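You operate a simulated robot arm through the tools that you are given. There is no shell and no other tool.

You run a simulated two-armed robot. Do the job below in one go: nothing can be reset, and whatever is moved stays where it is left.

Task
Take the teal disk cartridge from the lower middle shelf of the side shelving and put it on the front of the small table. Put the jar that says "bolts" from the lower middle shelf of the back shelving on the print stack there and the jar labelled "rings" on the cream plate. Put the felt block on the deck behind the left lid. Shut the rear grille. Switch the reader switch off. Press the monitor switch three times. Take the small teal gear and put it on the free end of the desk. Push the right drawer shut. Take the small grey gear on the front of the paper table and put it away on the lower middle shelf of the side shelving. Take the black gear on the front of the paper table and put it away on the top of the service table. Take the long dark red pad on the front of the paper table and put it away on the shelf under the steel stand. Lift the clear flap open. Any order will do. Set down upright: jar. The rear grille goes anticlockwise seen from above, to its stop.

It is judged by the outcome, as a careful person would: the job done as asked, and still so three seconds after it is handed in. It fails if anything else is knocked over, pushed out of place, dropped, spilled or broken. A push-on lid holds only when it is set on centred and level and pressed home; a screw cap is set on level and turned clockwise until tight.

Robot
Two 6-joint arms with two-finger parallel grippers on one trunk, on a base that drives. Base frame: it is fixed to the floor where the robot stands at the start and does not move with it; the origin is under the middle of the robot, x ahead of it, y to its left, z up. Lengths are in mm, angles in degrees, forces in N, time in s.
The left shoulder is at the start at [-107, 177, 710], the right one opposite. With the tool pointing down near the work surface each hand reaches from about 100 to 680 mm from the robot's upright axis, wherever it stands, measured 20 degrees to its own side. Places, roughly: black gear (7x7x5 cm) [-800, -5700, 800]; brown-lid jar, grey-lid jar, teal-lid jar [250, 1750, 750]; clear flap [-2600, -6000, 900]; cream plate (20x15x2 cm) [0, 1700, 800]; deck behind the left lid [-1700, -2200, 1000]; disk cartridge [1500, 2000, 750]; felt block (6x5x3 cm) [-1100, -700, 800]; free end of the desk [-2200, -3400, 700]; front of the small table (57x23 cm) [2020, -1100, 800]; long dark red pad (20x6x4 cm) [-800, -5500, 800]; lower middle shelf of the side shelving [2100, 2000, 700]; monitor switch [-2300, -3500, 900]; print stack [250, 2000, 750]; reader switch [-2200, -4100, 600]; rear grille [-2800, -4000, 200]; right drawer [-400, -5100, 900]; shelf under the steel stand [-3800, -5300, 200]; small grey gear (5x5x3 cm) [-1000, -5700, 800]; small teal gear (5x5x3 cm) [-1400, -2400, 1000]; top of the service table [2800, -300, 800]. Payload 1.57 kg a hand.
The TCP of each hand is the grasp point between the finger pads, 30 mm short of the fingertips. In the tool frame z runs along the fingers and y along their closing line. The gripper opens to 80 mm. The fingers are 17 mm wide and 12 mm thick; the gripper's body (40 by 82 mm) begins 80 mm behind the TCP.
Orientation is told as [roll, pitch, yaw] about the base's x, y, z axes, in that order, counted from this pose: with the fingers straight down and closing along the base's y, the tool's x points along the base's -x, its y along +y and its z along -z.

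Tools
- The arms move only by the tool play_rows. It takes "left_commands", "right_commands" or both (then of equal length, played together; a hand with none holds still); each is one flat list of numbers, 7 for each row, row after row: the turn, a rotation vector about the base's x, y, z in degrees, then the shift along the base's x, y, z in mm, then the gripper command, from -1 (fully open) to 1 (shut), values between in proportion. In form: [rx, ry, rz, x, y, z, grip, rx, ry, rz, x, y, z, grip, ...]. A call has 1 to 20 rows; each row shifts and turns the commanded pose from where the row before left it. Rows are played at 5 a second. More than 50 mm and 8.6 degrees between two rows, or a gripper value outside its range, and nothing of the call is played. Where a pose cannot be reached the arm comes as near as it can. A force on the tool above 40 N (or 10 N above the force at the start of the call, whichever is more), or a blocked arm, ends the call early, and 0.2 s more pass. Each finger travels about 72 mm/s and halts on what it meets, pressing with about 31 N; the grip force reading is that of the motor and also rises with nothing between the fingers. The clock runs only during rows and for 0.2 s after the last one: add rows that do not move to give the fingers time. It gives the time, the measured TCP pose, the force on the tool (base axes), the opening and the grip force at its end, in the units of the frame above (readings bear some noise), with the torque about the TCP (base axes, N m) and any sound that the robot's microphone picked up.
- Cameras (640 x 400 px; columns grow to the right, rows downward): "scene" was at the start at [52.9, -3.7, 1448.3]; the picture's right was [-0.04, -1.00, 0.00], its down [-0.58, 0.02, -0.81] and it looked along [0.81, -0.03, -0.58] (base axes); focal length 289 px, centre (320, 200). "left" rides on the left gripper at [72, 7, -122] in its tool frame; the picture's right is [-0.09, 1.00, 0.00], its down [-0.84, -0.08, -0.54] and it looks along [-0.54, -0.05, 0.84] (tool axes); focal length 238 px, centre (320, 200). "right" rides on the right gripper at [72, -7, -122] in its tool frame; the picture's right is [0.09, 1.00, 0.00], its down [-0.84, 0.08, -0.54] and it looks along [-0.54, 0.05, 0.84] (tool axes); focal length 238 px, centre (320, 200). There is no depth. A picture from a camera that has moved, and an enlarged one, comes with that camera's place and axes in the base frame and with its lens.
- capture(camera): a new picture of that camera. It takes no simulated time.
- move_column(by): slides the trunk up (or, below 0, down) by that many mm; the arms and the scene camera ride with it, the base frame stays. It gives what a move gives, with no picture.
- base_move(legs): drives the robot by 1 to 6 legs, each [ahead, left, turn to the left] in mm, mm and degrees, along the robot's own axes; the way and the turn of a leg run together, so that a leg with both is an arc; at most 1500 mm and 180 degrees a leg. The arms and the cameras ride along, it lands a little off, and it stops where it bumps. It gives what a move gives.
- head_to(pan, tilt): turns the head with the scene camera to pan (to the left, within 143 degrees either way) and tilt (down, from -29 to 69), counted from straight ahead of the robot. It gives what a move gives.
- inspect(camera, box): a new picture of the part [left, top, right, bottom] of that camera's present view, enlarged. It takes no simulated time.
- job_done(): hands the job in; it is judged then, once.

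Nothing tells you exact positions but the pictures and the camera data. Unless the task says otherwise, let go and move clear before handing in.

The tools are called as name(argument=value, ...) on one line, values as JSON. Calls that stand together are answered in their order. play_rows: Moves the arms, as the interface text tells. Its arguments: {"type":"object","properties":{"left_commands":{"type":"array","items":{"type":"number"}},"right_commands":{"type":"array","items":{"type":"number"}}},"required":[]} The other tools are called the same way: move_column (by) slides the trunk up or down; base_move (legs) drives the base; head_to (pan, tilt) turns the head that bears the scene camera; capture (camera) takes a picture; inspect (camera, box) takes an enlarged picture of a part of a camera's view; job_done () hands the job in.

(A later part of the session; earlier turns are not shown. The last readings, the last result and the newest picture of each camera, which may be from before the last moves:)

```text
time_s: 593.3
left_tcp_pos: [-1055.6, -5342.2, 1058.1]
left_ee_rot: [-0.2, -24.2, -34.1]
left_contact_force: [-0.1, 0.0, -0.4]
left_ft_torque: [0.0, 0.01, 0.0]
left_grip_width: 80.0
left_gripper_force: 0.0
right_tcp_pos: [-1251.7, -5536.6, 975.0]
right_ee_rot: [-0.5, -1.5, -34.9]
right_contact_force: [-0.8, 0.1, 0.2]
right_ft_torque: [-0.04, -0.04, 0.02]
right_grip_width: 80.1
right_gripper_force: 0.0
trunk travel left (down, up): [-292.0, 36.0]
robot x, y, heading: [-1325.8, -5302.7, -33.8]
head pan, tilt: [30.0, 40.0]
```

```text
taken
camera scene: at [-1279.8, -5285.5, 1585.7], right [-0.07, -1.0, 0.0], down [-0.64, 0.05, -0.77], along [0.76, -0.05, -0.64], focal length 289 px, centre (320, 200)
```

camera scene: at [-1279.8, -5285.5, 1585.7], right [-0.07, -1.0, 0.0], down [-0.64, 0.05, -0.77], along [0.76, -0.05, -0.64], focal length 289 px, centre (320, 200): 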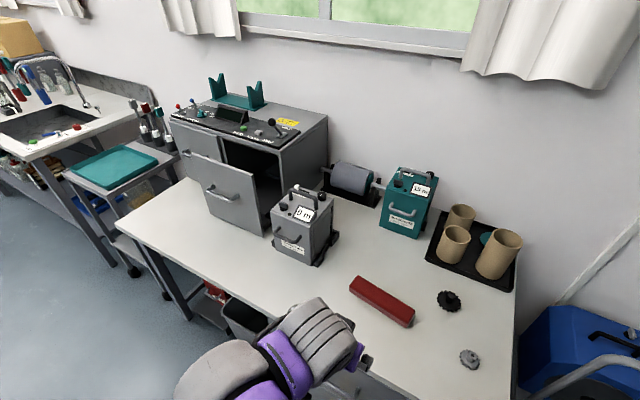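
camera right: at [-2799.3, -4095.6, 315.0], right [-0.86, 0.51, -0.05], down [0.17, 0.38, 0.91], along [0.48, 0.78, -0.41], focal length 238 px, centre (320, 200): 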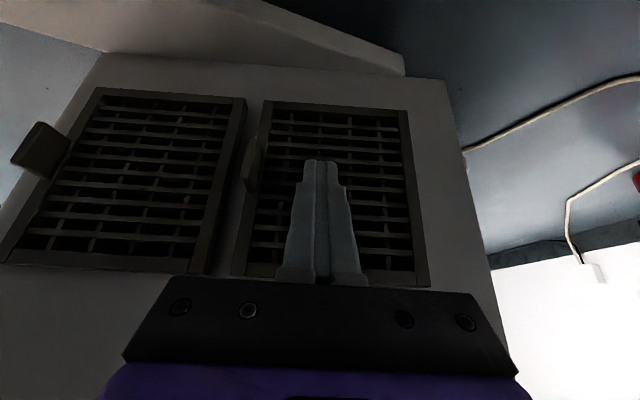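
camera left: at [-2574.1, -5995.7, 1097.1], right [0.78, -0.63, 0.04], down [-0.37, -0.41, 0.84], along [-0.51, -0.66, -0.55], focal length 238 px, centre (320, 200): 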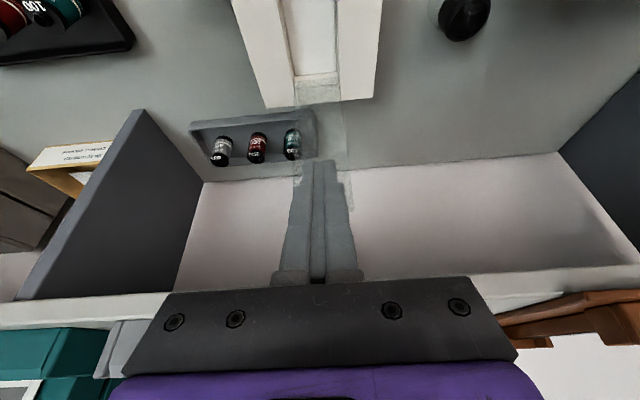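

The pad's long axis runs sideways (about 6° off), so I'll straighten the left hand, rotate it ~84° so it closes across the pad's 60 mm width, and move above it.

play_rows(left_commands=[4.53, 6.72, 0, 16, -11.5, -7.5, -1, 4.53, 6.72, 0, 16, -11.5, -7.5, -1, 4.53, 6.72, 0, 16, -11.5, -7.5, -1, 0, 0, 8.35, 16, -11.5, -7.5, -1, 0, 0, 8.35, 16, -11.5, -7.5, -1, 0, 0, 8.35, 16, -11.5, -7.5, -1, 0, 0, 8.35, 16, -11.5, -7.5, -1, 0, 0, 8.35, 16, -11.5, -7.5, -1, 0, 0, 8.35, 16, -11.5, -7.5, -1, 0, 0, 8.35, 16, -11.5, -7.5, -1, 0, 0, 8.35, 16, -11.5, -7.5, -1, 0, 0, 8.35, 16, -11.5, -7.5, -1, 0, 0, 8.35, 16, -11.5, -7.5, -1])

capture(camera="left")

head_to(pan=0, tilt=50)

capture(camera="scene")

```text
time_s: 596.1
left_tcp_pos: [-847.0, -5491.3, 960.5]
left_ee_rot: [-0.2, 0.2, 49.6]
left_contact_force: [0.0, 0.8, 0.1]
left_ft_torque: [-0.03, -0.01, 0.01]
left_grip_width: 80.1
left_gripper_force: 0.0
right_tcp_pos: [-1250.9, -5538.1, 974.8]
right_ee_rot: [-0.5, -1.5, -34.9]
right_contact_force: [-0.2, 0.0, 0.2]
right_ft_torque: [0.0, -0.02, 0.0]
right_grip_width: 80.2
right_gripper_force: 0.0
trunk travel left (down, up): [-292.0, 36.0]
robot x, y, heading: [-1323.6, -5301.6, -33.9]
head pan, tilt: [30.0, 40.0]
```

```text
taken
camera left: at [-899.6, -5541.2, 1081.7], right [-0.7, 0.72, 0.0], down [0.6, 0.59, 0.54], along [0.39, 0.38, -0.84], focal length 238 px, centre (320, 200)
```

left: 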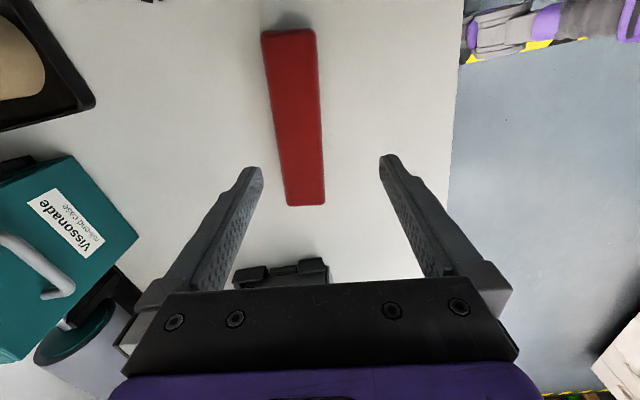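

```text
time_s: 597.0
left_tcp_pos: [-848.0, -5490.1, 961.1]
left_ee_rot: [-0.2, 0.1, 49.3]
left_contact_force: [0.0, -0.6, -0.1]
left_ft_torque: [-0.01, 0.0, 0.03]
left_grip_width: 80.1
left_gripper_force: 0.1
right_tcp_pos: [-1251.4, -5537.6, 974.2]
right_ee_rot: [-0.5, -1.6, -34.9]
right_contact_force: [0.2, 0.4, -0.1]
right_ft_torque: [-0.02, -0.02, -0.01]
right_grip_width: 80.0
right_gripper_force: 0.1
trunk travel left (down, up): [-292.0, 36.0]
robot x, y, heading: [-1328.3, -5301.4, -33.9]
head pan, tilt: [0.0, 50.0]
```

```text
taken
camera scene: at [-1300.8, -5322.5, 1571.6], right [-0.56, -0.83, 0.0], down [-0.63, 0.43, -0.64], along [0.53, -0.36, -0.77], focal length 289 px, centre (320, 200)
```

scene: 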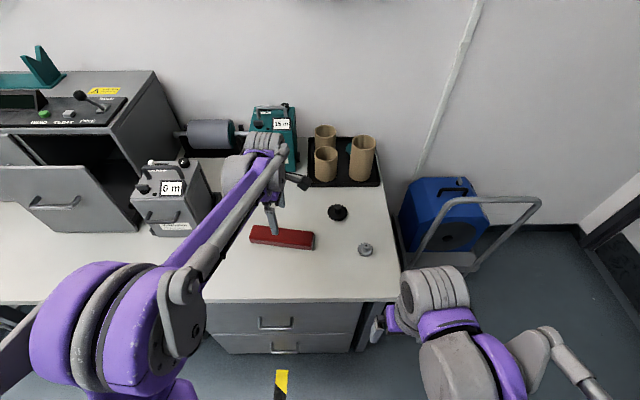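

Shifting ~20 mm to centre over the pad, then descending partway.

play_rows(left_commands=[0, 0, 0, 18, -9, -35, -1, 0, 0, 0, 0, 0, -40, -1, 0, 0, 0, 0, 0, -30, -1, 0, 0, 0, 0, 0, 0, -1])

capture(camera="left")

```text
time_s: 598.0
left_tcp_pos: [-830.1, -5498.8, 856.7]
left_ee_rot: [-0.1, 0.2, 49.4]
left_contact_force: [0.2, 0.8, -0.8]
left_ft_torque: [0.0, 0.0, -0.02]
left_grip_width: 80.2
left_gripper_force: 0.1
right_tcp_pos: [-1252.0, -5537.4, 975.1]
right_ee_rot: [-0.5, -1.6, -34.9]
right_contact_force: [-0.4, 0.7, -0.4]
right_ft_torque: [0.0, -0.01, 0.02]
right_grip_width: 80.0
right_gripper_force: 0.0
trunk travel left (down, up): [-292.0, 36.0]
robot x, y, heading: [-1328.1, -5304.5, -34.1]
head pan, tilt: [0.0, 50.0]
```

```text
taken
camera left: at [-883.0, -5549.5, 978.0], right [-0.7, 0.72, 0.0], down [0.6, 0.59, 0.54], along [0.39, 0.37, -0.84], focal length 238 px, centre (320, 200)
```

left: 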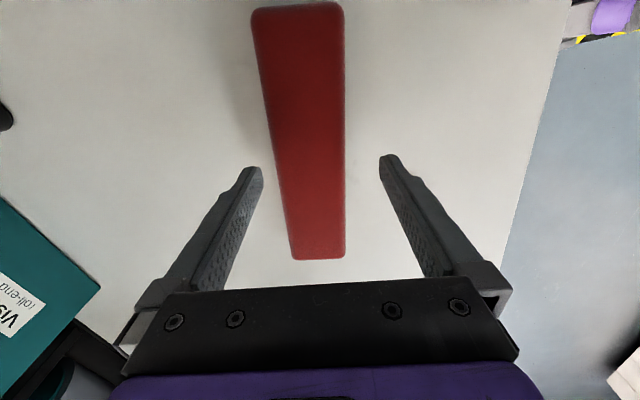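

Well centred. Descending carefully until just above the table.

play_rows(left_commands=[0, 0, 0, 3, -2.6, -25, -1, 0, 0, 0, 0, 0, -15, -1, 0, 0, 0, 0, 0, -5, -1, 0, 0, 0, 0, 0, 0, -1])

play_rows(left_commands=[0, 0, 0, 0, 0, -4, -1, 0, 0, 0, 0, 0, -4, -1, 0, 0, 0, 0, 0, 0, -1])

capture(camera="left")

```text
time_s: 599.0
left_tcp_pos: [-826.5, -5503.2, 810.8]
left_ee_rot: [-0.2, 0.2, 49.4]
left_contact_force: [0.2, 0.5, -0.3]
left_ft_torque: [0.04, 0.03, -0.01]
left_grip_width: 79.9
left_gripper_force: 0.0
right_tcp_pos: [-1252.5, -5538.0, 974.7]
right_ee_rot: [-0.5, -1.5, -34.8]
right_contact_force: [-0.3, -0.7, -0.1]
right_ft_torque: [0.0, -0.03, 0.0]
right_grip_width: 80.0
right_gripper_force: 0.0
trunk travel left (down, up): [-292.0, 36.0]
robot x, y, heading: [-1329.8, -5299.9, -33.7]
head pan, tilt: [0.0, 50.0]
```

```text
time_s: 599.5
left_tcp_pos: [-827.5, -5502.2, 809.8]
left_ee_rot: [-0.3, 0.2, 49.4]
left_contact_force: [1.2, -0.9, 31.5]
left_ft_torque: [0.92, 0.96, -0.01]
left_grip_width: 78.7
left_gripper_force: 0.0
right_tcp_pos: [-1253.9, -5536.3, 975.4]
right_ee_rot: [-0.5, -1.7, -34.8]
right_contact_force: [1.2, -0.2, -0.5]
right_ft_torque: [0.01, -0.01, -0.02]
right_grip_width: 80.0
right_gripper_force: 0.1
trunk travel left (down, up): [-292.0, 36.0]
robot x, y, heading: [-1329.8, -5303.4, -33.9]
head pan, tilt: [0.0, 50.0]
stopped in row 2 (left hand): the force on the tool passed its limit at 48 N (the readings are from after the stop); the commanded pose is now the measured one
```

```text
taken
camera left: at [-880.7, -5552.4, 931.6], right [-0.7, 0.72, 0.0], down [0.6, 0.59, 0.54], along [0.39, 0.37, -0.84], focal length 238 px, centre (320, 200)
```

left: 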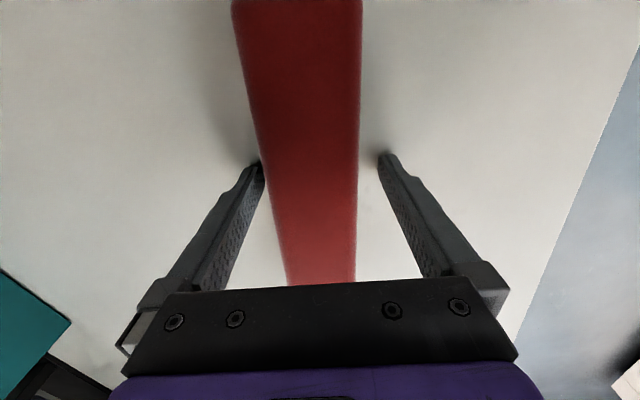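

Table contact at fingertip z≈778. Raising 3 mm and gripping the pad.

play_rows(left_commands=[0, 0, 0, 0, 0, 4, -1, 0, 0, 0, 0, 0, 0, -0.2, 0, 0, 0, 0, 0, 0, 0.5, 0, 0, 0, 0, 0, 0, 1, 0, 0, 0, 0, 0, 0, 1])

play_rows(left_commands=[0, 0, 0, 0, 0, 20, 1, 0, 0, 0, 0, 0, 40, 1, 0, 0, 0, 0, 0, 45, 1, 0, 0, 0, 0, 0, 45, 1])

capture(camera="left")

```text
time_s: 600.8
left_tcp_pos: [-827.3, -5501.9, 812.0]
left_ee_rot: [-0.1, 0.1, 49.4]
left_contact_force: [0.3, -0.4, 1.2]
left_ft_torque: [0.02, 0.01, -0.03]
left_grip_width: 54.7
left_gripper_force: 31.2
right_tcp_pos: [-1251.6, -5537.2, 974.3]
right_ee_rot: [-0.6, -1.6, -34.9]
right_contact_force: [0.1, -0.2, 0.3]
right_ft_torque: [0.01, 0.05, 0.0]
right_grip_width: 80.2
right_gripper_force: 0.1
trunk travel left (down, up): [-292.0, 36.0]
robot x, y, heading: [-1328.6, -5302.3, -34.4]
head pan, tilt: [0.0, 50.0]
```

```text
time_s: 601.8
left_tcp_pos: [-828.0, -5502.8, 962.2]
left_ee_rot: [-0.1, 0.1, 49.4]
left_contact_force: [0.0, -0.6, -1.3]
left_ft_torque: [0.0, 0.0, 0.01]
left_grip_width: 54.5
left_gripper_force: 30.5
right_tcp_pos: [-1252.8, -5536.9, 975.0]
right_ee_rot: [-0.6, -1.6, -34.9]
right_contact_force: [0.4, -1.2, -0.1]
right_ft_torque: [0.01, 0.01, -0.01]
right_grip_width: 80.2
right_gripper_force: 0.1
trunk travel left (down, up): [-292.0, 36.0]
robot x, y, heading: [-1329.2, -5301.7, -33.8]
head pan, tilt: [0.0, 50.0]
```

```text
taken
camera left: at [-880.2, -5552.2, 1083.4], right [-0.7, 0.72, 0.0], down [0.6, 0.59, 0.54], along [0.39, 0.37, -0.84], focal length 238 px, centre (320, 200)
```

left: 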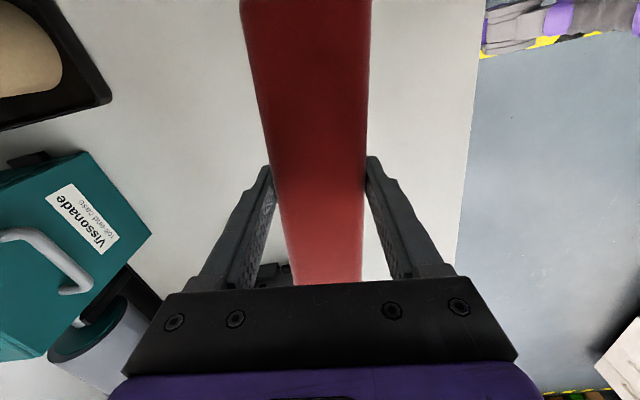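

Pad held securely (54.5 mm). Retracting it and driving toward the steel stand.

play_rows(left_commands=[0, 0, 0, -34, 22.9, 0, 1, 0, 0, 0, -34, 22.9, 0, 1, 0, 0, 0, -34, 22.9, 0, 1, 0, 0, 0, -34, 22.9, 0, 1, 0, 0, 0, -34, 22.9, 0, 1])

base_move(legs=[[-350, 0, 0], [0, 0, -90], [500, 0, 0], [0, -1500, 0]])

head_to(pan=-15, tilt=40)

capture(camera="scene")

```text
time_s: 603.0
left_tcp_pos: [-997.1, -5387.1, 960.5]
left_ee_rot: [-0.1, 0.1, 49.4]
left_contact_force: [-0.4, -0.2, -1.1]
left_ft_torque: [-0.01, -0.01, 0.04]
left_grip_width: 54.5
left_gripper_force: 31.2
right_tcp_pos: [-1252.8, -5535.8, 974.4]
right_ee_rot: [-0.5, -1.6, -34.9]
right_contact_force: [-0.2, -0.7, -0.4]
right_ft_torque: [0.02, 0.0, 0.0]
right_grip_width: 80.1
right_gripper_force: 0.1
trunk travel left (down, up): [-292.0, 36.0]
robot x, y, heading: [-1328.0, -5300.6, -34.0]
head pan, tilt: [0.0, 50.0]
```

```text
time_s: 624.4
left_tcp_pos: [-3215.1, -5011.4, 960.8]
left_ee_rot: [-0.1, 0.1, -40.5]
left_contact_force: [-0.4, 0.2, -1.0]
left_ft_torque: [-0.02, -0.03, -0.01]
left_grip_width: 54.5
left_gripper_force: 30.8
right_tcp_pos: [-3365.8, -4754.4, 974.6]
right_ee_rot: [-0.5, -1.5, -124.8]
right_contact_force: [0.4, 1.2, 0.1]
right_ft_torque: [0.0, 0.0, 0.03]
right_grip_width: 80.2
right_gripper_force: 0.1
trunk travel left (down, up): [-292.0, 36.0]
robot x, y, heading: [-3131.7, -4682.2, -123.7]
head pan, tilt: [0.0, 50.0]
```

```text
time_s: 625.1
left_tcp_pos: [-3214.8, -5010.7, 961.9]
left_ee_rot: [-0.1, 0.1, -40.5]
left_contact_force: [0.3, -0.2, -1.3]
left_ft_torque: [0.01, 0.0, 0.0]
left_grip_width: 54.5
left_gripper_force: 30.7
right_tcp_pos: [-3365.4, -4753.8, 973.7]
right_ee_rot: [-0.5, -1.5, -124.7]
right_contact_force: [0.9, 0.2, -0.2]
right_ft_torque: [0.02, -0.02, 0.01]
right_grip_width: 79.9
right_gripper_force: 0.2
trunk travel left (down, up): [-292.0, 36.0]
robot x, y, heading: [-3129.5, -4678.7, -123.8]
head pan, tilt: [-15.0, 40.0]
```

```text
taken
camera scene: at [-3173.0, -4699.5, 1585.7], right [-0.66, 0.75, 0.0], down [0.48, 0.42, -0.77], along [-0.58, -0.5, -0.64], focal length 289 px, centre (320, 200)
```

scene: 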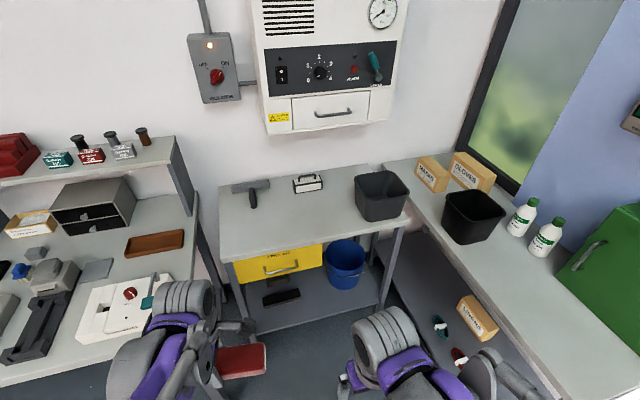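

I see the steel stand (yellow drawer, blue bucket on its lower shelf). Zooming on that shelf for free space.

inspect(camera="scene", box=[215, 230, 405, 340])

```text
3.37 times, centred on (310, 285) of scene
camera zoom: at [-3173.0, -4699.5, 1585.7], right [-0.66, 0.75, 0.0], down [0.48, 0.42, -0.77], along [-0.58, -0.5, -0.64], focal length 975 px, centre (354, -86)
```

zoom: 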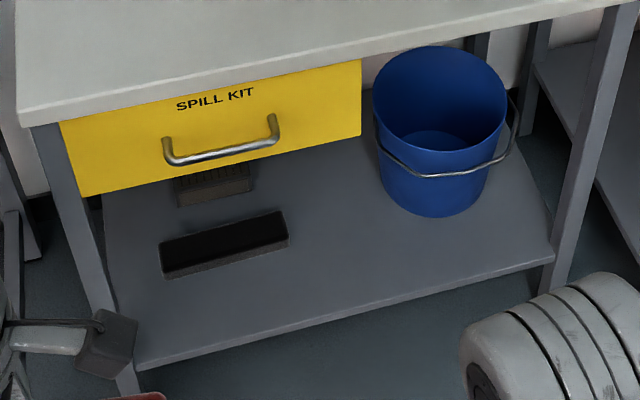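

There's a free strip along the shelf's front (z≈200). I'll shift right, lower the trunk fully, and bring the pad down low in front of the stand.

base_move(legs=[[0, -205, -0.2]])

move_column(by=-290)

play_rows(left_commands=[0, 0, 0, -13.1, -4.6, -41, 1, 0, 0, 0, -13.1, -4.6, -41, 1, 0, 0, 0, -13.1, -4.6, -41, 1, 0, 0, 0, -13.1, -4.6, -41, 1, 0, 0, 0, -13.1, -4.6, -41, 1, 0, 0, 0, -13.1, -4.6, -41, 1, 0, 0, 0, -13.1, -4.6, -41, 1, 0, 0, 0, -13.1, -4.6, -41, 1, 0, 0, 0, -13.1, -4.6, -41, 1])

head_to(pan=-5, tilt=45)

capture(camera="scene")

```text
time_s: 627.6
left_tcp_pos: [-3385.9, -4895.5, 959.9]
left_ee_rot: [-0.1, 0.0, -40.5]
left_contact_force: [0.2, 0.1, -1.7]
left_ft_torque: [0.02, -0.01, 0.0]
left_grip_width: 54.5
left_gripper_force: 30.4
right_tcp_pos: [-3536.7, -4638.5, 974.9]
right_ee_rot: [-0.5, -1.5, -124.7]
right_contact_force: [0.7, -0.1, -0.5]
right_ft_torque: [-0.02, 0.02, 0.0]
right_grip_width: 79.7
right_gripper_force: 0.0
trunk travel left (down, up): [-292.0, 36.0]
robot x, y, heading: [-3303.8, -4559.2, -123.7]
head pan, tilt: [-15.0, 40.0]
```

```text
time_s: 630.5
left_tcp_pos: [-3386.4, -4895.1, 670.0]
left_ee_rot: [0.0, 0.1, -40.4]
left_contact_force: [-1.0, 0.6, -0.3]
left_ft_torque: [0.02, 0.02, 0.01]
left_grip_width: 54.5
left_gripper_force: 30.9
right_tcp_pos: [-3537.1, -4638.4, 684.7]
right_ee_rot: [-0.5, -1.6, -124.8]
right_contact_force: [-0.8, -0.3, 0.1]
right_ft_torque: [-0.02, -0.01, 0.0]
right_grip_width: 79.9
right_gripper_force: 0.1
trunk travel left (down, up): [-2.0, 326.0]
robot x, y, heading: [-3301.2, -4565.1, -123.8]
head pan, tilt: [-15.0, 40.0]
```

```text
time_s: 632.5
left_tcp_pos: [-3507.9, -4936.2, 302.2]
left_ee_rot: [0.0, 0.2, -40.4]
left_contact_force: [0.3, -0.2, -0.3]
left_ft_torque: [-0.04, 0.01, 0.0]
left_grip_width: 54.5
left_gripper_force: 30.7
right_tcp_pos: [-3536.5, -4639.6, 685.1]
right_ee_rot: [-0.4, -1.5, -124.7]
right_contact_force: [0.0, -1.0, -0.3]
right_ft_torque: [-0.01, 0.02, 0.01]
right_grip_width: 79.8
right_gripper_force: 0.1
trunk travel left (down, up): [-2.0, 326.0]
robot x, y, heading: [-3301.8, -4560.0, -123.7]
head pan, tilt: [-15.0, 40.0]
```

```text
time_s: 633.2
left_tcp_pos: [-3508.5, -4936.2, 301.8]
left_ee_rot: [-0.1, 0.0, -40.5]
left_contact_force: [0.0, 0.6, -0.5]
left_ft_torque: [0.02, 0.02, 0.01]
left_grip_width: 54.6
left_gripper_force: 30.6
right_tcp_pos: [-3538.3, -4639.6, 684.2]
right_ee_rot: [-0.6, -1.4, -124.6]
right_contact_force: [-0.3, -0.2, -0.3]
right_ft_torque: [0.02, 0.0, 0.01]
right_grip_width: 80.0
right_gripper_force: 0.1
trunk travel left (down, up): [-2.0, 326.0]
robot x, y, heading: [-3302.4, -4559.8, -123.7]
head pan, tilt: [-5.0, 45.0]
```

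```text
taken
camera scene: at [-3360.8, -4633.5, 1282.9], right [-0.78, 0.63, 0.0], down [0.44, 0.55, -0.71], along [-0.44, -0.55, -0.71], focal length 289 px, centre (320, 200)
```

scene: 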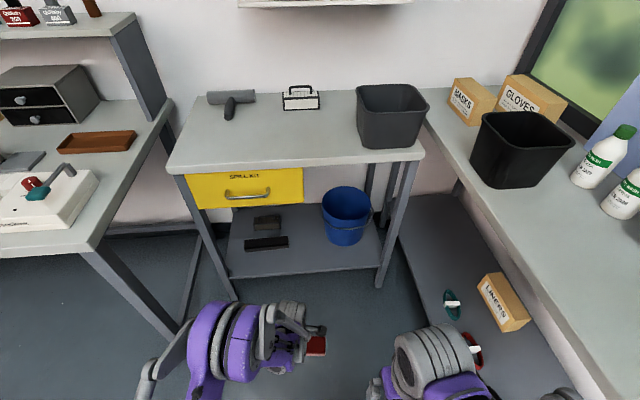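

Clear path to the shelf. Driving 270 mm forward with the pad held low.

base_move(legs=[[270, 0, -0.3]])

capture(camera="scene")

capture(camera="left")

```text
time_s: 635.1
left_tcp_pos: [-3659.2, -5157.7, 302.1]
left_ee_rot: [-0.1, 0.1, -40.6]
left_contact_force: [0.0, 0.0, -1.7]
left_ft_torque: [0.01, 0.01, -0.01]
left_grip_width: 54.6
left_gripper_force: 30.9
right_tcp_pos: [-3687.1, -4861.5, 684.5]
right_ee_rot: [-0.5, -1.6, -125.0]
right_contact_force: [0.4, 0.1, -1.3]
right_ft_torque: [0.01, -0.03, -0.01]
right_grip_width: 79.9
right_gripper_force: 0.0
trunk travel left (down, up): [-2.0, 326.0]
robot x, y, heading: [-3454.4, -4787.9, -123.8]
head pan, tilt: [-5.0, 45.0]
```

```text
taken
camera scene: at [-3511.3, -4857.2, 1282.9], right [-0.78, 0.63, 0.0], down [0.44, 0.55, -0.71], along [-0.44, -0.55, -0.71], focal length 289 px, centre (320, 200)
```

scene: 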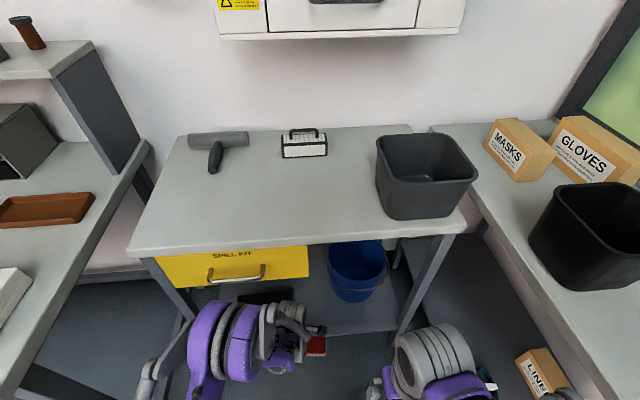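

```text
taken
camera left: at [-3709.5, -5107.4, 423.7], right [0.72, 0.7, 0.0], down [0.59, -0.6, 0.54], along [0.38, -0.39, -0.84], focal length 238 px, centre (320, 200)
```

left: 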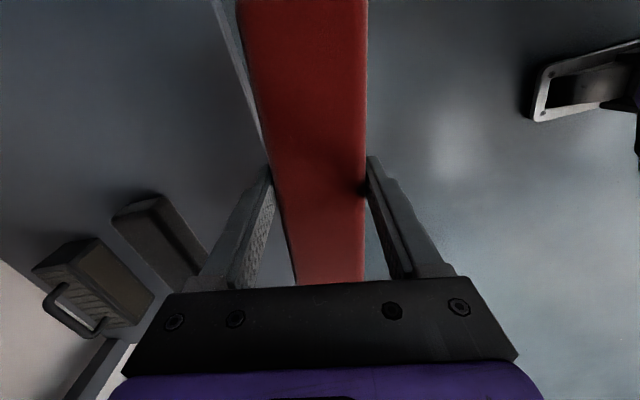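

Shelf edge is just ahead of the pad. Aligning the pad with the shelf and moving it 100 mm in over the front strip.

play_rows(left_commands=[0, 0, 6.6, 0, 0, 0, 1, 0, 0, 0, -21, -26, 0, 1, 0, 0, 0, -21, -26, 0, 1, 0, 0, 0, -21, -26, 0, 1, 0, 0, 0, 0, 0, 0, 1])

capture(camera="left")

capture(camera="scene")

```text
time_s: 636.4
left_tcp_pos: [-3721.4, -5236.6, 302.8]
left_ee_rot: [-0.1, 0.2, -34.0]
left_contact_force: [-0.4, -0.7, -1.5]
left_ft_torque: [-0.05, 0.01, 0.03]
left_grip_width: 54.6
left_gripper_force: 30.7
right_tcp_pos: [-3687.1, -4862.0, 685.4]
right_ee_rot: [-0.4, -1.4, -124.9]
right_contact_force: [0.7, -0.6, 1.0]
right_ft_torque: [-0.02, 0.04, 0.0]
right_grip_width: 80.1
right_gripper_force: 0.1
trunk travel left (down, up): [-2.0, 326.0]
robot x, y, heading: [-3448.4, -4784.9, -124.0]
head pan, tilt: [-5.0, 45.0]
```

```text
taken
camera left: at [-3778.3, -5191.7, 424.1], right [0.63, 0.77, 0.0], down [0.65, -0.53, 0.54], along [0.42, -0.34, -0.84], focal length 238 px, centre (320, 200)
```

left: 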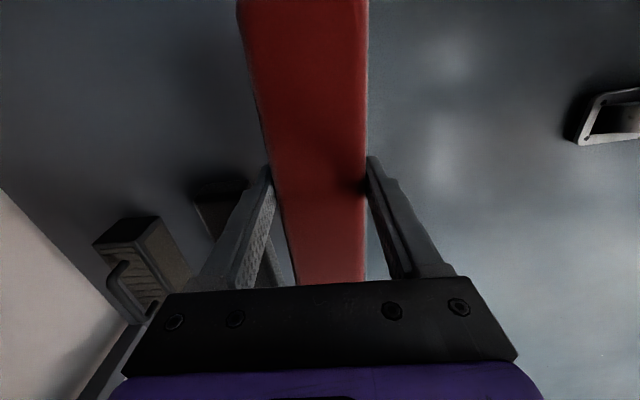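

```text
taken
camera scene: at [-3511.1, -4856.9, 1282.9], right [-0.78, 0.63, 0.0], down [0.44, 0.55, -0.71], along [-0.44, -0.55, -0.71], focal length 289 px, centre (320, 200)
```

scene: 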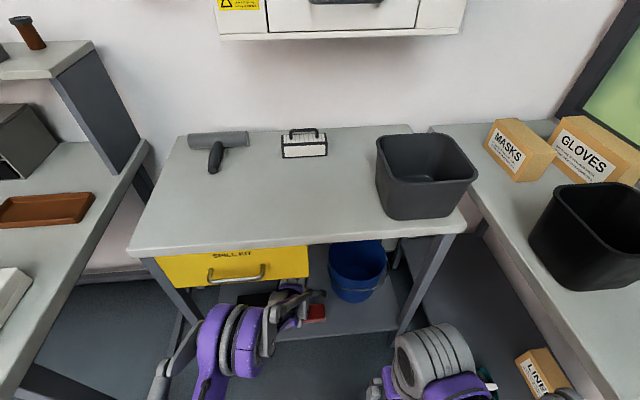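

The pad is over the free front strip, with the brush 20 mm behind it. Lowering gently.

play_rows(left_commands=[0, 0, 0, 0, 0, -30, 1, 0, 0, 0, 0, 0, -22, 1, 0, 0, 0, 0, 0, 0, 1])

play_rows(left_commands=[0, 0, 0, 0, 0, -4, 1, 0, 0, 0, 0, 0, -3, 1, 0, 0, 0, 0, 0, 0, 1])

capture(camera="left")

```text
time_s: 637.1
left_tcp_pos: [-3721.5, -5237.0, 251.2]
left_ee_rot: [-0.1, 0.1, -33.9]
left_contact_force: [0.4, 0.5, -0.6]
left_ft_torque: [-0.01, 0.0, -0.03]
left_grip_width: 54.4
left_gripper_force: 30.5
right_tcp_pos: [-3688.8, -4861.0, 684.5]
right_ee_rot: [-0.5, -1.5, -125.0]
right_contact_force: [-0.9, 0.5, 0.3]
right_ft_torque: [-0.03, -0.02, -0.01]
right_grip_width: 80.2
right_gripper_force: 0.1
trunk travel left (down, up): [-2.0, 326.0]
robot x, y, heading: [-3453.4, -4786.3, -123.8]
head pan, tilt: [-5.0, 45.0]
```

```text
time_s: 638.0
left_tcp_pos: [-3721.4, -5236.7, 243.8]
left_ee_rot: [-0.1, 0.2, -34.1]
left_contact_force: [-0.3, -0.6, -1.8]
left_ft_torque: [0.02, 0.03, 0.0]
left_grip_width: 54.4
left_gripper_force: 31.4
right_tcp_pos: [-3687.1, -4861.6, 684.3]
right_ee_rot: [-0.5, -1.5, -124.8]
right_contact_force: [-0.1, 0.0, 0.3]
right_ft_torque: [0.0, 0.0, 0.02]
right_grip_width: 79.6
right_gripper_force: 0.0
trunk travel left (down, up): [-2.0, 326.0]
robot x, y, heading: [-3455.6, -4782.8, -124.0]
head pan, tilt: [-5.0, 45.0]
```

```text
taken
camera left: at [-3778.4, -5191.3, 365.5], right [0.63, 0.77, 0.0], down [0.65, -0.53, 0.54], along [0.42, -0.34, -0.84], focal length 238 px, centre (320, 200)
```

left: 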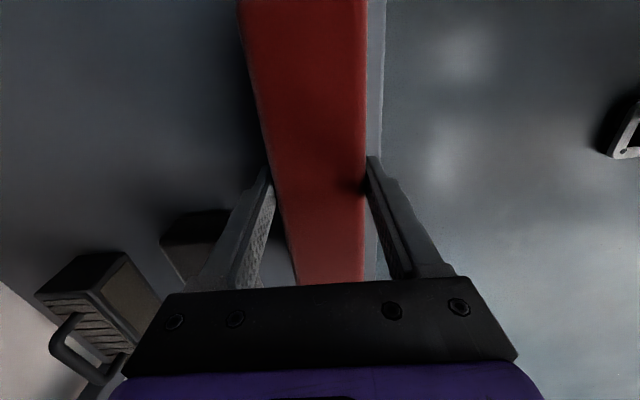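

Nudging 8 mm further in, then lowering to contact.

play_rows(left_commands=[0, 0, 0, -4.5, -6.6, 0, 1, 0, 0, 0, 0, 0, -3, 1, 0, 0, 0, 0, 0, 0, 1])

play_rows(left_commands=[0, 0, 0, 0, 0, -3, 1, 0, 0, 0, 0, 0, 0, 1])

play_rows(left_commands=[0, 0, 0, 0, 0, -3, 1, 0, 0, 0, 0, 0, 0, 1])

```text
time_s: 638.8
left_tcp_pos: [-3726.4, -5243.3, 239.4]
left_ee_rot: [-0.1, 0.1, -34.0]
left_contact_force: [0.3, -0.3, -0.8]
left_ft_torque: [-0.02, 0.01, -0.01]
left_grip_width: 54.8
left_gripper_force: 31.4
right_tcp_pos: [-3687.3, -4861.5, 684.7]
right_ee_rot: [-0.5, -1.5, -124.9]
right_contact_force: [-0.4, 0.6, -0.9]
right_ft_torque: [0.03, 0.0, 0.0]
right_grip_width: 79.9
right_gripper_force: 0.1
trunk travel left (down, up): [-2.0, 326.0]
robot x, y, heading: [-3453.5, -4786.6, -123.8]
head pan, tilt: [-5.0, 45.0]
```

```text
time_s: 639.4
left_tcp_pos: [-3726.1, -5244.7, 236.5]
left_ee_rot: [-0.1, 0.2, -34.0]
left_contact_force: [-0.1, -0.2, -0.9]
left_ft_torque: [0.01, 0.02, -0.03]
left_grip_width: 54.7
left_gripper_force: 30.9
right_tcp_pos: [-3687.3, -4861.6, 684.7]
right_ee_rot: [-0.6, -1.6, -125.0]
right_contact_force: [-0.3, -0.4, 0.2]
right_ft_torque: [-0.02, 0.03, 0.0]
right_grip_width: 80.2
right_gripper_force: 0.0
trunk travel left (down, up): [-2.0, 326.0]
robot x, y, heading: [-3452.5, -4784.1, -124.0]
head pan, tilt: [-5.0, 45.0]
```

```text
time_s: 640.0
left_tcp_pos: [-3727.4, -5243.6, 234.9]
left_ee_rot: [0.0, 0.1, -34.0]
left_contact_force: [0.5, 0.0, -0.7]
left_ft_torque: [0.03, 0.01, -0.01]
left_grip_width: 54.4
left_gripper_force: 30.9
right_tcp_pos: [-3687.3, -4862.1, 684.7]
right_ee_rot: [-0.5, -1.6, -124.9]
right_contact_force: [0.3, 0.5, -0.8]
right_ft_torque: [-0.03, 0.03, 0.01]
right_grip_width: 80.0
right_gripper_force: 0.1
trunk travel left (down, up): [-2.0, 326.0]
robot x, y, heading: [-3454.0, -4784.3, -123.7]
head pan, tilt: [-5.0, 45.0]
```

play_rows(left_commands=[0, 0, 0, 0, 0, -3, 1, 0, 0, 0, 0, 0, 0, 1])

play_rows(left_commands=[0, 0, 0, 0, 0, -3, 1, 0, 0, 0, 0, 0, 0, 1])

play_rows(left_commands=[0, 0, 0, 0, 0, -3, 1, 0, 0, 0, 0, 0, 0, 1])

```text
time_s: 640.5
left_tcp_pos: [-3725.2, -5244.5, 231.4]
left_ee_rot: [0.0, 0.2, -34.1]
left_contact_force: [0.0, 0.7, -0.9]
left_ft_torque: [-0.01, 0.01, 0.03]
left_grip_width: 54.7
left_gripper_force: 31.4
right_tcp_pos: [-3687.0, -4863.3, 684.9]
right_ee_rot: [-0.5, -1.5, -124.9]
right_contact_force: [0.8, -0.2, -0.3]
right_ft_torque: [0.03, 0.02, 0.02]
right_grip_width: 80.1
right_gripper_force: 0.1
trunk travel left (down, up): [-2.0, 326.0]
robot x, y, heading: [-3450.4, -4785.8, -124.2]
head pan, tilt: [-5.0, 45.0]
```

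```text
time_s: 641.1
left_tcp_pos: [-3726.6, -5243.9, 229.9]
left_ee_rot: [-0.2, 0.1, -34.0]
left_contact_force: [0.8, -1.1, 34.1]
left_ft_torque: [0.22, -0.32, -0.03]
left_grip_width: 54.4
left_gripper_force: 31.0
right_tcp_pos: [-3686.8, -4860.6, 684.2]
right_ee_rot: [-0.5, -1.5, -124.9]
right_contact_force: [-0.9, -0.1, -0.9]
right_ft_torque: [-0.01, -0.03, 0.0]
right_grip_width: 79.9
right_gripper_force: 0.1
trunk travel left (down, up): [-2.0, 326.0]
robot x, y, heading: [-3450.7, -4789.2, -123.9]
head pan, tilt: [-5.0, 45.0]
```

```text
time_s: 641.5
left_tcp_pos: [-3726.5, -5244.7, 230.6]
left_ee_rot: [0.0, 0.2, -33.9]
left_contact_force: [2.4, 1.8, 21.0]
left_ft_torque: [-0.01, 0.17, 0.01]
left_grip_width: 54.5
left_gripper_force: 31.4
right_tcp_pos: [-3686.8, -4861.7, 685.2]
right_ee_rot: [-0.4, -1.6, -124.8]
right_contact_force: [0.0, -0.1, -0.1]
right_ft_torque: [0.02, 0.0, -0.03]
right_grip_width: 80.0
right_gripper_force: 0.0
trunk travel left (down, up): [-2.0, 326.0]
robot x, y, heading: [-3452.6, -4781.8, -124.0]
head pan, tilt: [-5.0, 45.0]
stopped in row 1 (left hand): the force on the tool passed its limit at 50 N (the readings are from after the stop); the commanded pose is now the measured one
```

Contact with the shelf (z≈197). Releasing with a partial opening and lifting straight up.

play_rows(left_commands=[0, 0, 0, 0, 0, 1.5, 1, 0, 0, 0, 0, 0, 0, 0, 0, 0, 0, 0, 0, 0, -0.5, 0, 0, 0, 0, 0, 0, -0.65, 0, 0, 0, 0, 0, 0, -0.65, 0, 0, 0, 0, 0, 25, -0.65, 0, 0, 0, 0, 0, 30, -0.65, 0, 0, 0, 0, 0, 30, -0.65])

capture(camera="left")

play_rows(left_commands=[0, 0, 0, 24, 35.5, 0, -1, 0, 0, 0, 24, 35.5, 0, -1, 0, 0, 0, 24, 35.5, 0, -1, 0, 0, 0, 24, 35.5, 0, -1])

base_move(legs=[[-270, 0, 0]])

capture(camera="scene")

```text
time_s: 643.3
left_tcp_pos: [-3725.6, -5243.7, 317.3]
left_ee_rot: [-0.1, 0.1, -34.0]
left_contact_force: [0.6, -0.4, -0.2]
left_ft_torque: [-0.03, 0.03, 0.01]
left_grip_width: 66.0
left_gripper_force: 0.1
right_tcp_pos: [-3687.1, -4862.1, 683.7]
right_ee_rot: [-0.4, -1.5, -124.9]
right_contact_force: [0.7, -0.5, 0.2]
right_ft_torque: [0.01, 0.02, 0.01]
right_grip_width: 80.1
right_gripper_force: 0.1
trunk travel left (down, up): [-2.0, 326.0]
robot x, y, heading: [-3455.9, -4785.4, -123.8]
head pan, tilt: [-5.0, 45.0]
```

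```text
taken
camera left: at [-3781.3, -5199.0, 437.9], right [0.63, 0.77, 0.0], down [0.65, -0.53, 0.54], along [0.42, -0.34, -0.84], focal length 238 px, centre (320, 200)
```

left: 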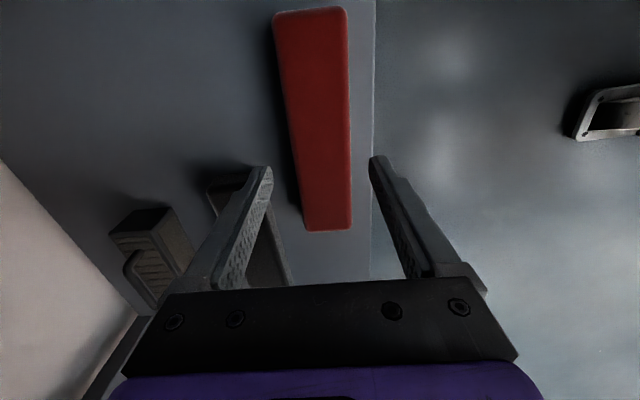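

```text
time_s: 644.3
left_tcp_pos: [-3629.6, -5099.2, 316.0]
left_ee_rot: [-0.1, 0.2, -34.1]
left_contact_force: [0.9, -0.2, -0.1]
left_ft_torque: [0.0, -0.01, 0.03]
left_grip_width: 80.2
left_gripper_force: 0.1
right_tcp_pos: [-3687.8, -4860.6, 684.4]
right_ee_rot: [-0.5, -1.4, -124.9]
right_contact_force: [-0.2, -0.2, 0.7]
right_ft_torque: [-0.01, -0.04, 0.02]
right_grip_width: 80.0
right_gripper_force: 0.0
trunk travel left (down, up): [-2.0, 326.0]
robot x, y, heading: [-3454.6, -4785.8, -123.8]
head pan, tilt: [-5.0, 45.0]
```

```text
time_s: 646.2
left_tcp_pos: [-3478.5, -4874.4, 315.5]
left_ee_rot: [0.0, 0.1, -34.3]
left_contact_force: [-0.5, 0.0, 0.2]
left_ft_torque: [0.0, -0.01, -0.03]
left_grip_width: 79.9
left_gripper_force: 0.0
right_tcp_pos: [-3535.8, -4635.6, 684.7]
right_ee_rot: [-0.4, -1.5, -125.2]
right_contact_force: [-0.7, 0.3, 0.0]
right_ft_torque: [0.01, 0.02, -0.05]
right_grip_width: 80.0
right_gripper_force: 0.0
trunk travel left (down, up): [-2.0, 326.0]
robot x, y, heading: [-3302.9, -4560.0, -124.4]
head pan, tilt: [-5.0, 45.0]
```

```text
taken
camera scene: at [-3359.0, -4631.6, 1282.9], right [-0.77, 0.63, 0.0], down [0.45, 0.55, -0.71], along [-0.45, -0.55, -0.71], focal length 289 px, centre (320, 200)
```

scene: 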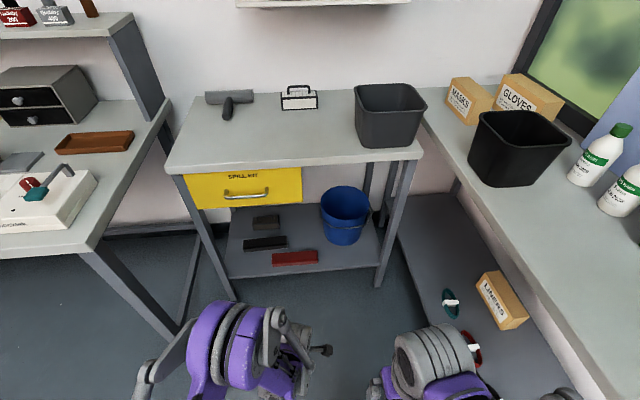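

The red pad is on the stand's lower shelf. Raising hands and trunk, turning the left hand back to normal, and returning to the paper table for the gears.

move_column(by=250)

play_rows(left_commands=[0, 0, -8.2, 8, 12, 38, -1, 0, 0, -8.2, 8, 12, 38, -1, 0, 0, -8.2, 8, 12, 38, -1, 0, 0, -8.2, 8, 12, 38, -1, 0, 0, -8.2, 8, 12, 38, -1, 0, 0, -8.2, 8, 12, 38, -1, 0, 0, -8.2, 8, 12, 38, -1, 0, 0, -8.2, 8, 12, 38, -1, 0, 0, -8.2, 8, 12, 38, -1, 0, 0, -8.2, 8, 12, 38, -1, 0, 0, -8.2, 8, 12, 0, -1])

base_move(legs=[[0, 1500, 0.4], [0, 200, 0], [370, 0, 0], [0, 0, 90]])

head_to(pan=0, tilt=40)

capture(camera="scene")

```text
time_s: 648.8
left_tcp_pos: [-3478.1, -4874.5, 565.0]
left_ee_rot: [-0.2, 0.1, -34.3]
left_contact_force: [-0.4, 0.8, -0.3]
left_ft_torque: [0.03, -0.02, 0.01]
left_grip_width: 80.0
left_gripper_force: 0.2
right_tcp_pos: [-3535.0, -4635.7, 934.6]
right_ee_rot: [-0.5, -1.5, -125.1]
right_contact_force: [-0.2, -0.1, -0.3]
right_ft_torque: [-0.05, -0.01, -0.01]
right_grip_width: 79.9
right_gripper_force: 0.0
trunk travel left (down, up): [-252.0, 76.0]
robot x, y, heading: [-3297.2, -4561.6, -124.2]
head pan, tilt: [-5.0, 45.0]
```

```text
time_s: 651.2
left_tcp_pos: [-3389.7, -4744.2, 945.8]
left_ee_rot: [0.0, 0.1, -124.7]
left_contact_force: [-0.8, 0.2, 0.5]
left_ft_torque: [-0.02, 0.0, 0.0]
left_grip_width: 79.9
left_gripper_force: 0.0
right_tcp_pos: [-3535.0, -4636.0, 935.7]
right_ee_rot: [-0.6, -1.6, -125.1]
right_contact_force: [-0.4, -0.3, -0.2]
right_ft_torque: [0.06, 0.0, 0.07]
right_grip_width: 79.8
right_gripper_force: 0.1
trunk travel left (down, up): [-252.0, 76.0]
robot x, y, heading: [-3300.0, -4563.6, -124.3]
head pan, tilt: [-5.0, 45.0]
```

```text
time_s: 667.7
left_tcp_pos: [-2149.6, -5893.1, 945.8]
left_ee_rot: [-0.1, 0.0, -123.6]
left_contact_force: [0.8, -0.2, -0.2]
left_ft_torque: [-0.04, 0.0, -0.03]
left_grip_width: 80.0
left_gripper_force: 0.0
right_tcp_pos: [-2295.4, -5787.4, 935.9]
right_ee_rot: [-0.4, -1.5, -124.3]
right_contact_force: [0.4, 0.4, -0.1]
right_ft_torque: [-0.03, 0.03, 0.0]
right_grip_width: 80.1
right_gripper_force: 0.0
trunk travel left (down, up): [-252.0, 76.0]
robot x, y, heading: [-2064.4, -5710.6, -123.2]
head pan, tilt: [-5.0, 45.0]
stopped in leg 3: the robot was blocked; the commanded pose is now the measured one
```

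```text
time_s: 668.4
left_tcp_pos: [-2148.8, -5893.6, 945.5]
left_ee_rot: [-0.1, 0.2, -123.5]
left_contact_force: [-0.1, -0.6, -0.2]
left_ft_torque: [0.02, 0.0, -0.02]
left_grip_width: 80.0
left_gripper_force: 0.0
right_tcp_pos: [-2295.3, -5788.7, 935.6]
right_ee_rot: [-0.5, -1.6, -124.2]
right_contact_force: [0.9, -0.1, -0.7]
right_ft_torque: [-0.02, 0.03, -0.02]
right_grip_width: 80.1
right_gripper_force: 0.0
trunk travel left (down, up): [-252.0, 76.0]
robot x, y, heading: [-2064.8, -5711.5, -123.3]
head pan, tilt: [0.0, 40.0]
```

```text
taken
camera scene: at [-2087.1, -5746.9, 1541.8], right [-0.83, 0.55, 0.0], down [0.35, 0.54, -0.77], along [-0.42, -0.64, -0.64], focal length 289 px, centre (320, 200)
```

scene: 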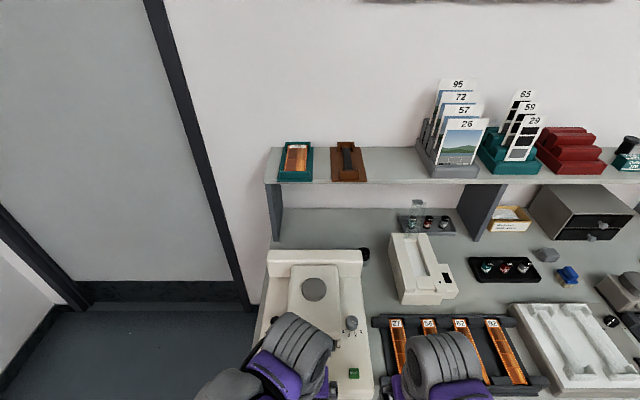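

I drove forward by mistake and touched the table's leg; everything on it, including the flap, looks undisturbed. Backing off and turning to the paper table.

base_move(legs=[[-320, 0, 0], [0, 0, 89.3]])

head_to(pan=-90, tilt=35)

inspect(camera="scene", box=[200, 100, 520, 300])

head_to(pan=15, tilt=40)

capture(camera="scene")

```text
time_s: 674.3
left_tcp_pos: [-1701.5, -5531.6, 945.1]
left_ee_rot: [0.0, 0.1, -35.0]
left_contact_force: [-0.6, -0.2, -0.2]
left_ft_torque: [-0.02, -0.02, -0.02]
left_grip_width: 80.0
left_gripper_force: 0.0
right_tcp_pos: [-1808.3, -5676.3, 935.2]
right_ee_rot: [-0.5, -1.6, -35.6]
right_contact_force: [-0.6, 0.0, 0.1]
right_ft_torque: [-0.04, 0.0, 0.0]
right_grip_width: 79.7
right_gripper_force: 0.1
trunk travel left (down, up): [-252.0, 76.0]
robot x, y, heading: [-1884.5, -5439.2, -34.8]
head pan, tilt: [0.0, 40.0]
```

```text
time_s: 675.9
left_tcp_pos: [-1699.9, -5530.9, 945.4]
left_ee_rot: [0.0, 0.2, -34.8]
left_contact_force: [0.3, 0.4, 0.6]
left_ft_torque: [0.02, -0.03, 0.05]
left_grip_width: 80.0
left_gripper_force: 0.0
right_tcp_pos: [-1808.5, -5676.2, 934.0]
right_ee_rot: [-0.5, -1.6, -35.6]
right_contact_force: [0.7, -0.6, -0.3]
right_ft_torque: [0.04, 0.0, -0.01]
right_grip_width: 80.1
right_gripper_force: 0.0
trunk travel left (down, up): [-252.0, 76.0]
robot x, y, heading: [-1879.4, -5439.3, -34.9]
head pan, tilt: [-90.0, 35.0]
```

```text
2.00 times, centred on (360, 200) of scene
camera zoom: at [-1967.8, -5488.9, 1549.4], right [-0.82, 0.57, 0.0], down [0.33, 0.47, -0.82], along [-0.47, -0.67, -0.57], focal length 579 px, centre (240, 200)
```

zoom: 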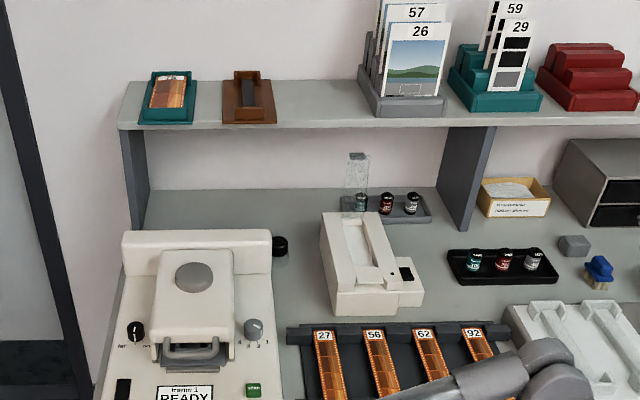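

```text
time_s: 677.7
left_tcp_pos: [-1701.5, -5531.9, 945.4]
left_ee_rot: [-0.1, 0.1, -34.9]
left_contact_force: [0.5, -0.3, -0.5]
left_ft_torque: [-0.05, 0.0, -0.02]
left_grip_width: 79.9
left_gripper_force: 0.0
right_tcp_pos: [-1809.5, -5675.5, 935.1]
right_ee_rot: [-0.5, -1.7, -35.6]
right_contact_force: [-0.1, -0.9, 0.9]
right_ft_torque: [0.0, -0.01, 0.0]
right_grip_width: 79.9
right_gripper_force: 0.1
trunk travel left (down, up): [-252.0, 76.0]
robot x, y, heading: [-1880.7, -5439.1, -34.6]
head pan, tilt: [15.0, 40.0]
```

```text
taken
camera scene: at [-1837.7, -5445.3, 1541.9], right [-0.34, -0.94, 0.0], down [-0.6, 0.22, -0.77], along [0.72, -0.26, -0.64], focal length 289 px, centre (320, 200)
```

scene: 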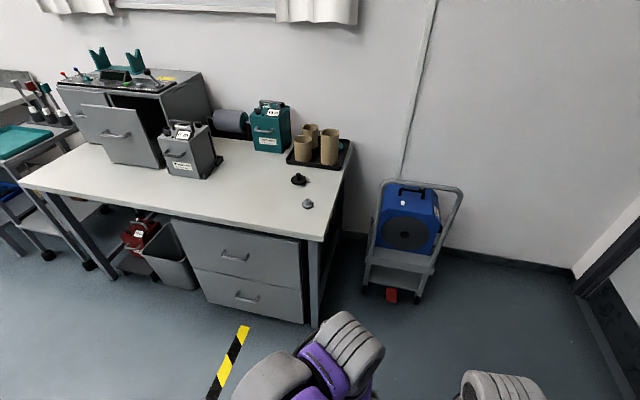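

Flap still standing open. I'll first push the open right drawer shut, before picking up the gears: moving along the table to it.

base_move(legs=[[0, 980, 0.7], [250, 0, 0]])

head_to(pan=10, tilt=40)

capture(camera="scene")

```text
time_s: 688.1
left_tcp_pos: [-942.9, -4848.5, 945.4]
left_ee_rot: [-0.2, 0.1, -33.6]
left_contact_force: [-0.4, 0.9, 0.5]
left_ft_torque: [0.03, 0.02, -0.03]
left_grip_width: 80.0
left_gripper_force: 0.0
right_tcp_pos: [-1047.6, -4995.0, 934.3]
right_ee_rot: [-0.5, -1.6, -34.3]
right_contact_force: [-0.6, 0.1, 0.0]
right_ft_torque: [0.01, 0.0, 0.01]
right_grip_width: 80.0
right_gripper_force: 0.2
trunk travel left (down, up): [-252.0, 76.0]
robot x, y, heading: [-1124.3, -4759.1, -33.3]
head pan, tilt: [15.0, 40.0]
```

```text
time_s: 688.8
left_tcp_pos: [-942.6, -4847.6, 945.5]
left_ee_rot: [0.0, 0.1, -33.5]
left_contact_force: [-1.0, 0.5, -0.4]
left_ft_torque: [-0.02, -0.01, 0.03]
left_grip_width: 80.0
left_gripper_force: 0.0
right_tcp_pos: [-1048.0, -4995.1, 935.1]
right_ee_rot: [-0.5, -1.6, -34.3]
right_contact_force: [0.5, 0.9, 0.3]
right_ft_torque: [0.01, -0.01, 0.02]
right_grip_width: 79.9
right_gripper_force: 0.1
trunk travel left (down, up): [-252.0, 76.0]
robot x, y, heading: [-1127.2, -4759.1, -33.6]
head pan, tilt: [10.0, 40.0]
```

```text
taken
camera scene: at [-1084.3, -4772.2, 1541.8], right [-0.4, -0.92, 0.0], down [-0.59, 0.26, -0.77], along [0.7, -0.3, -0.64], focal length 289 px, centre (320, 200)
```

scene: 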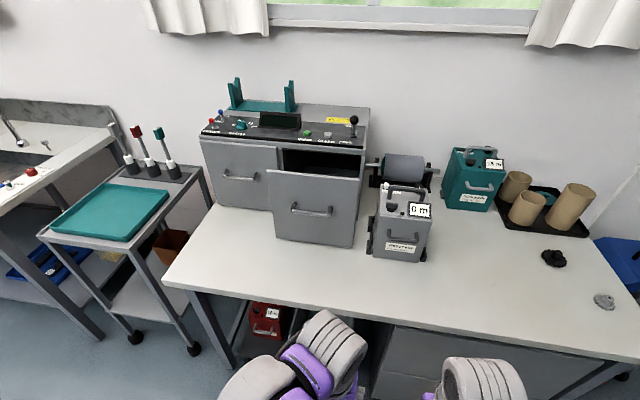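

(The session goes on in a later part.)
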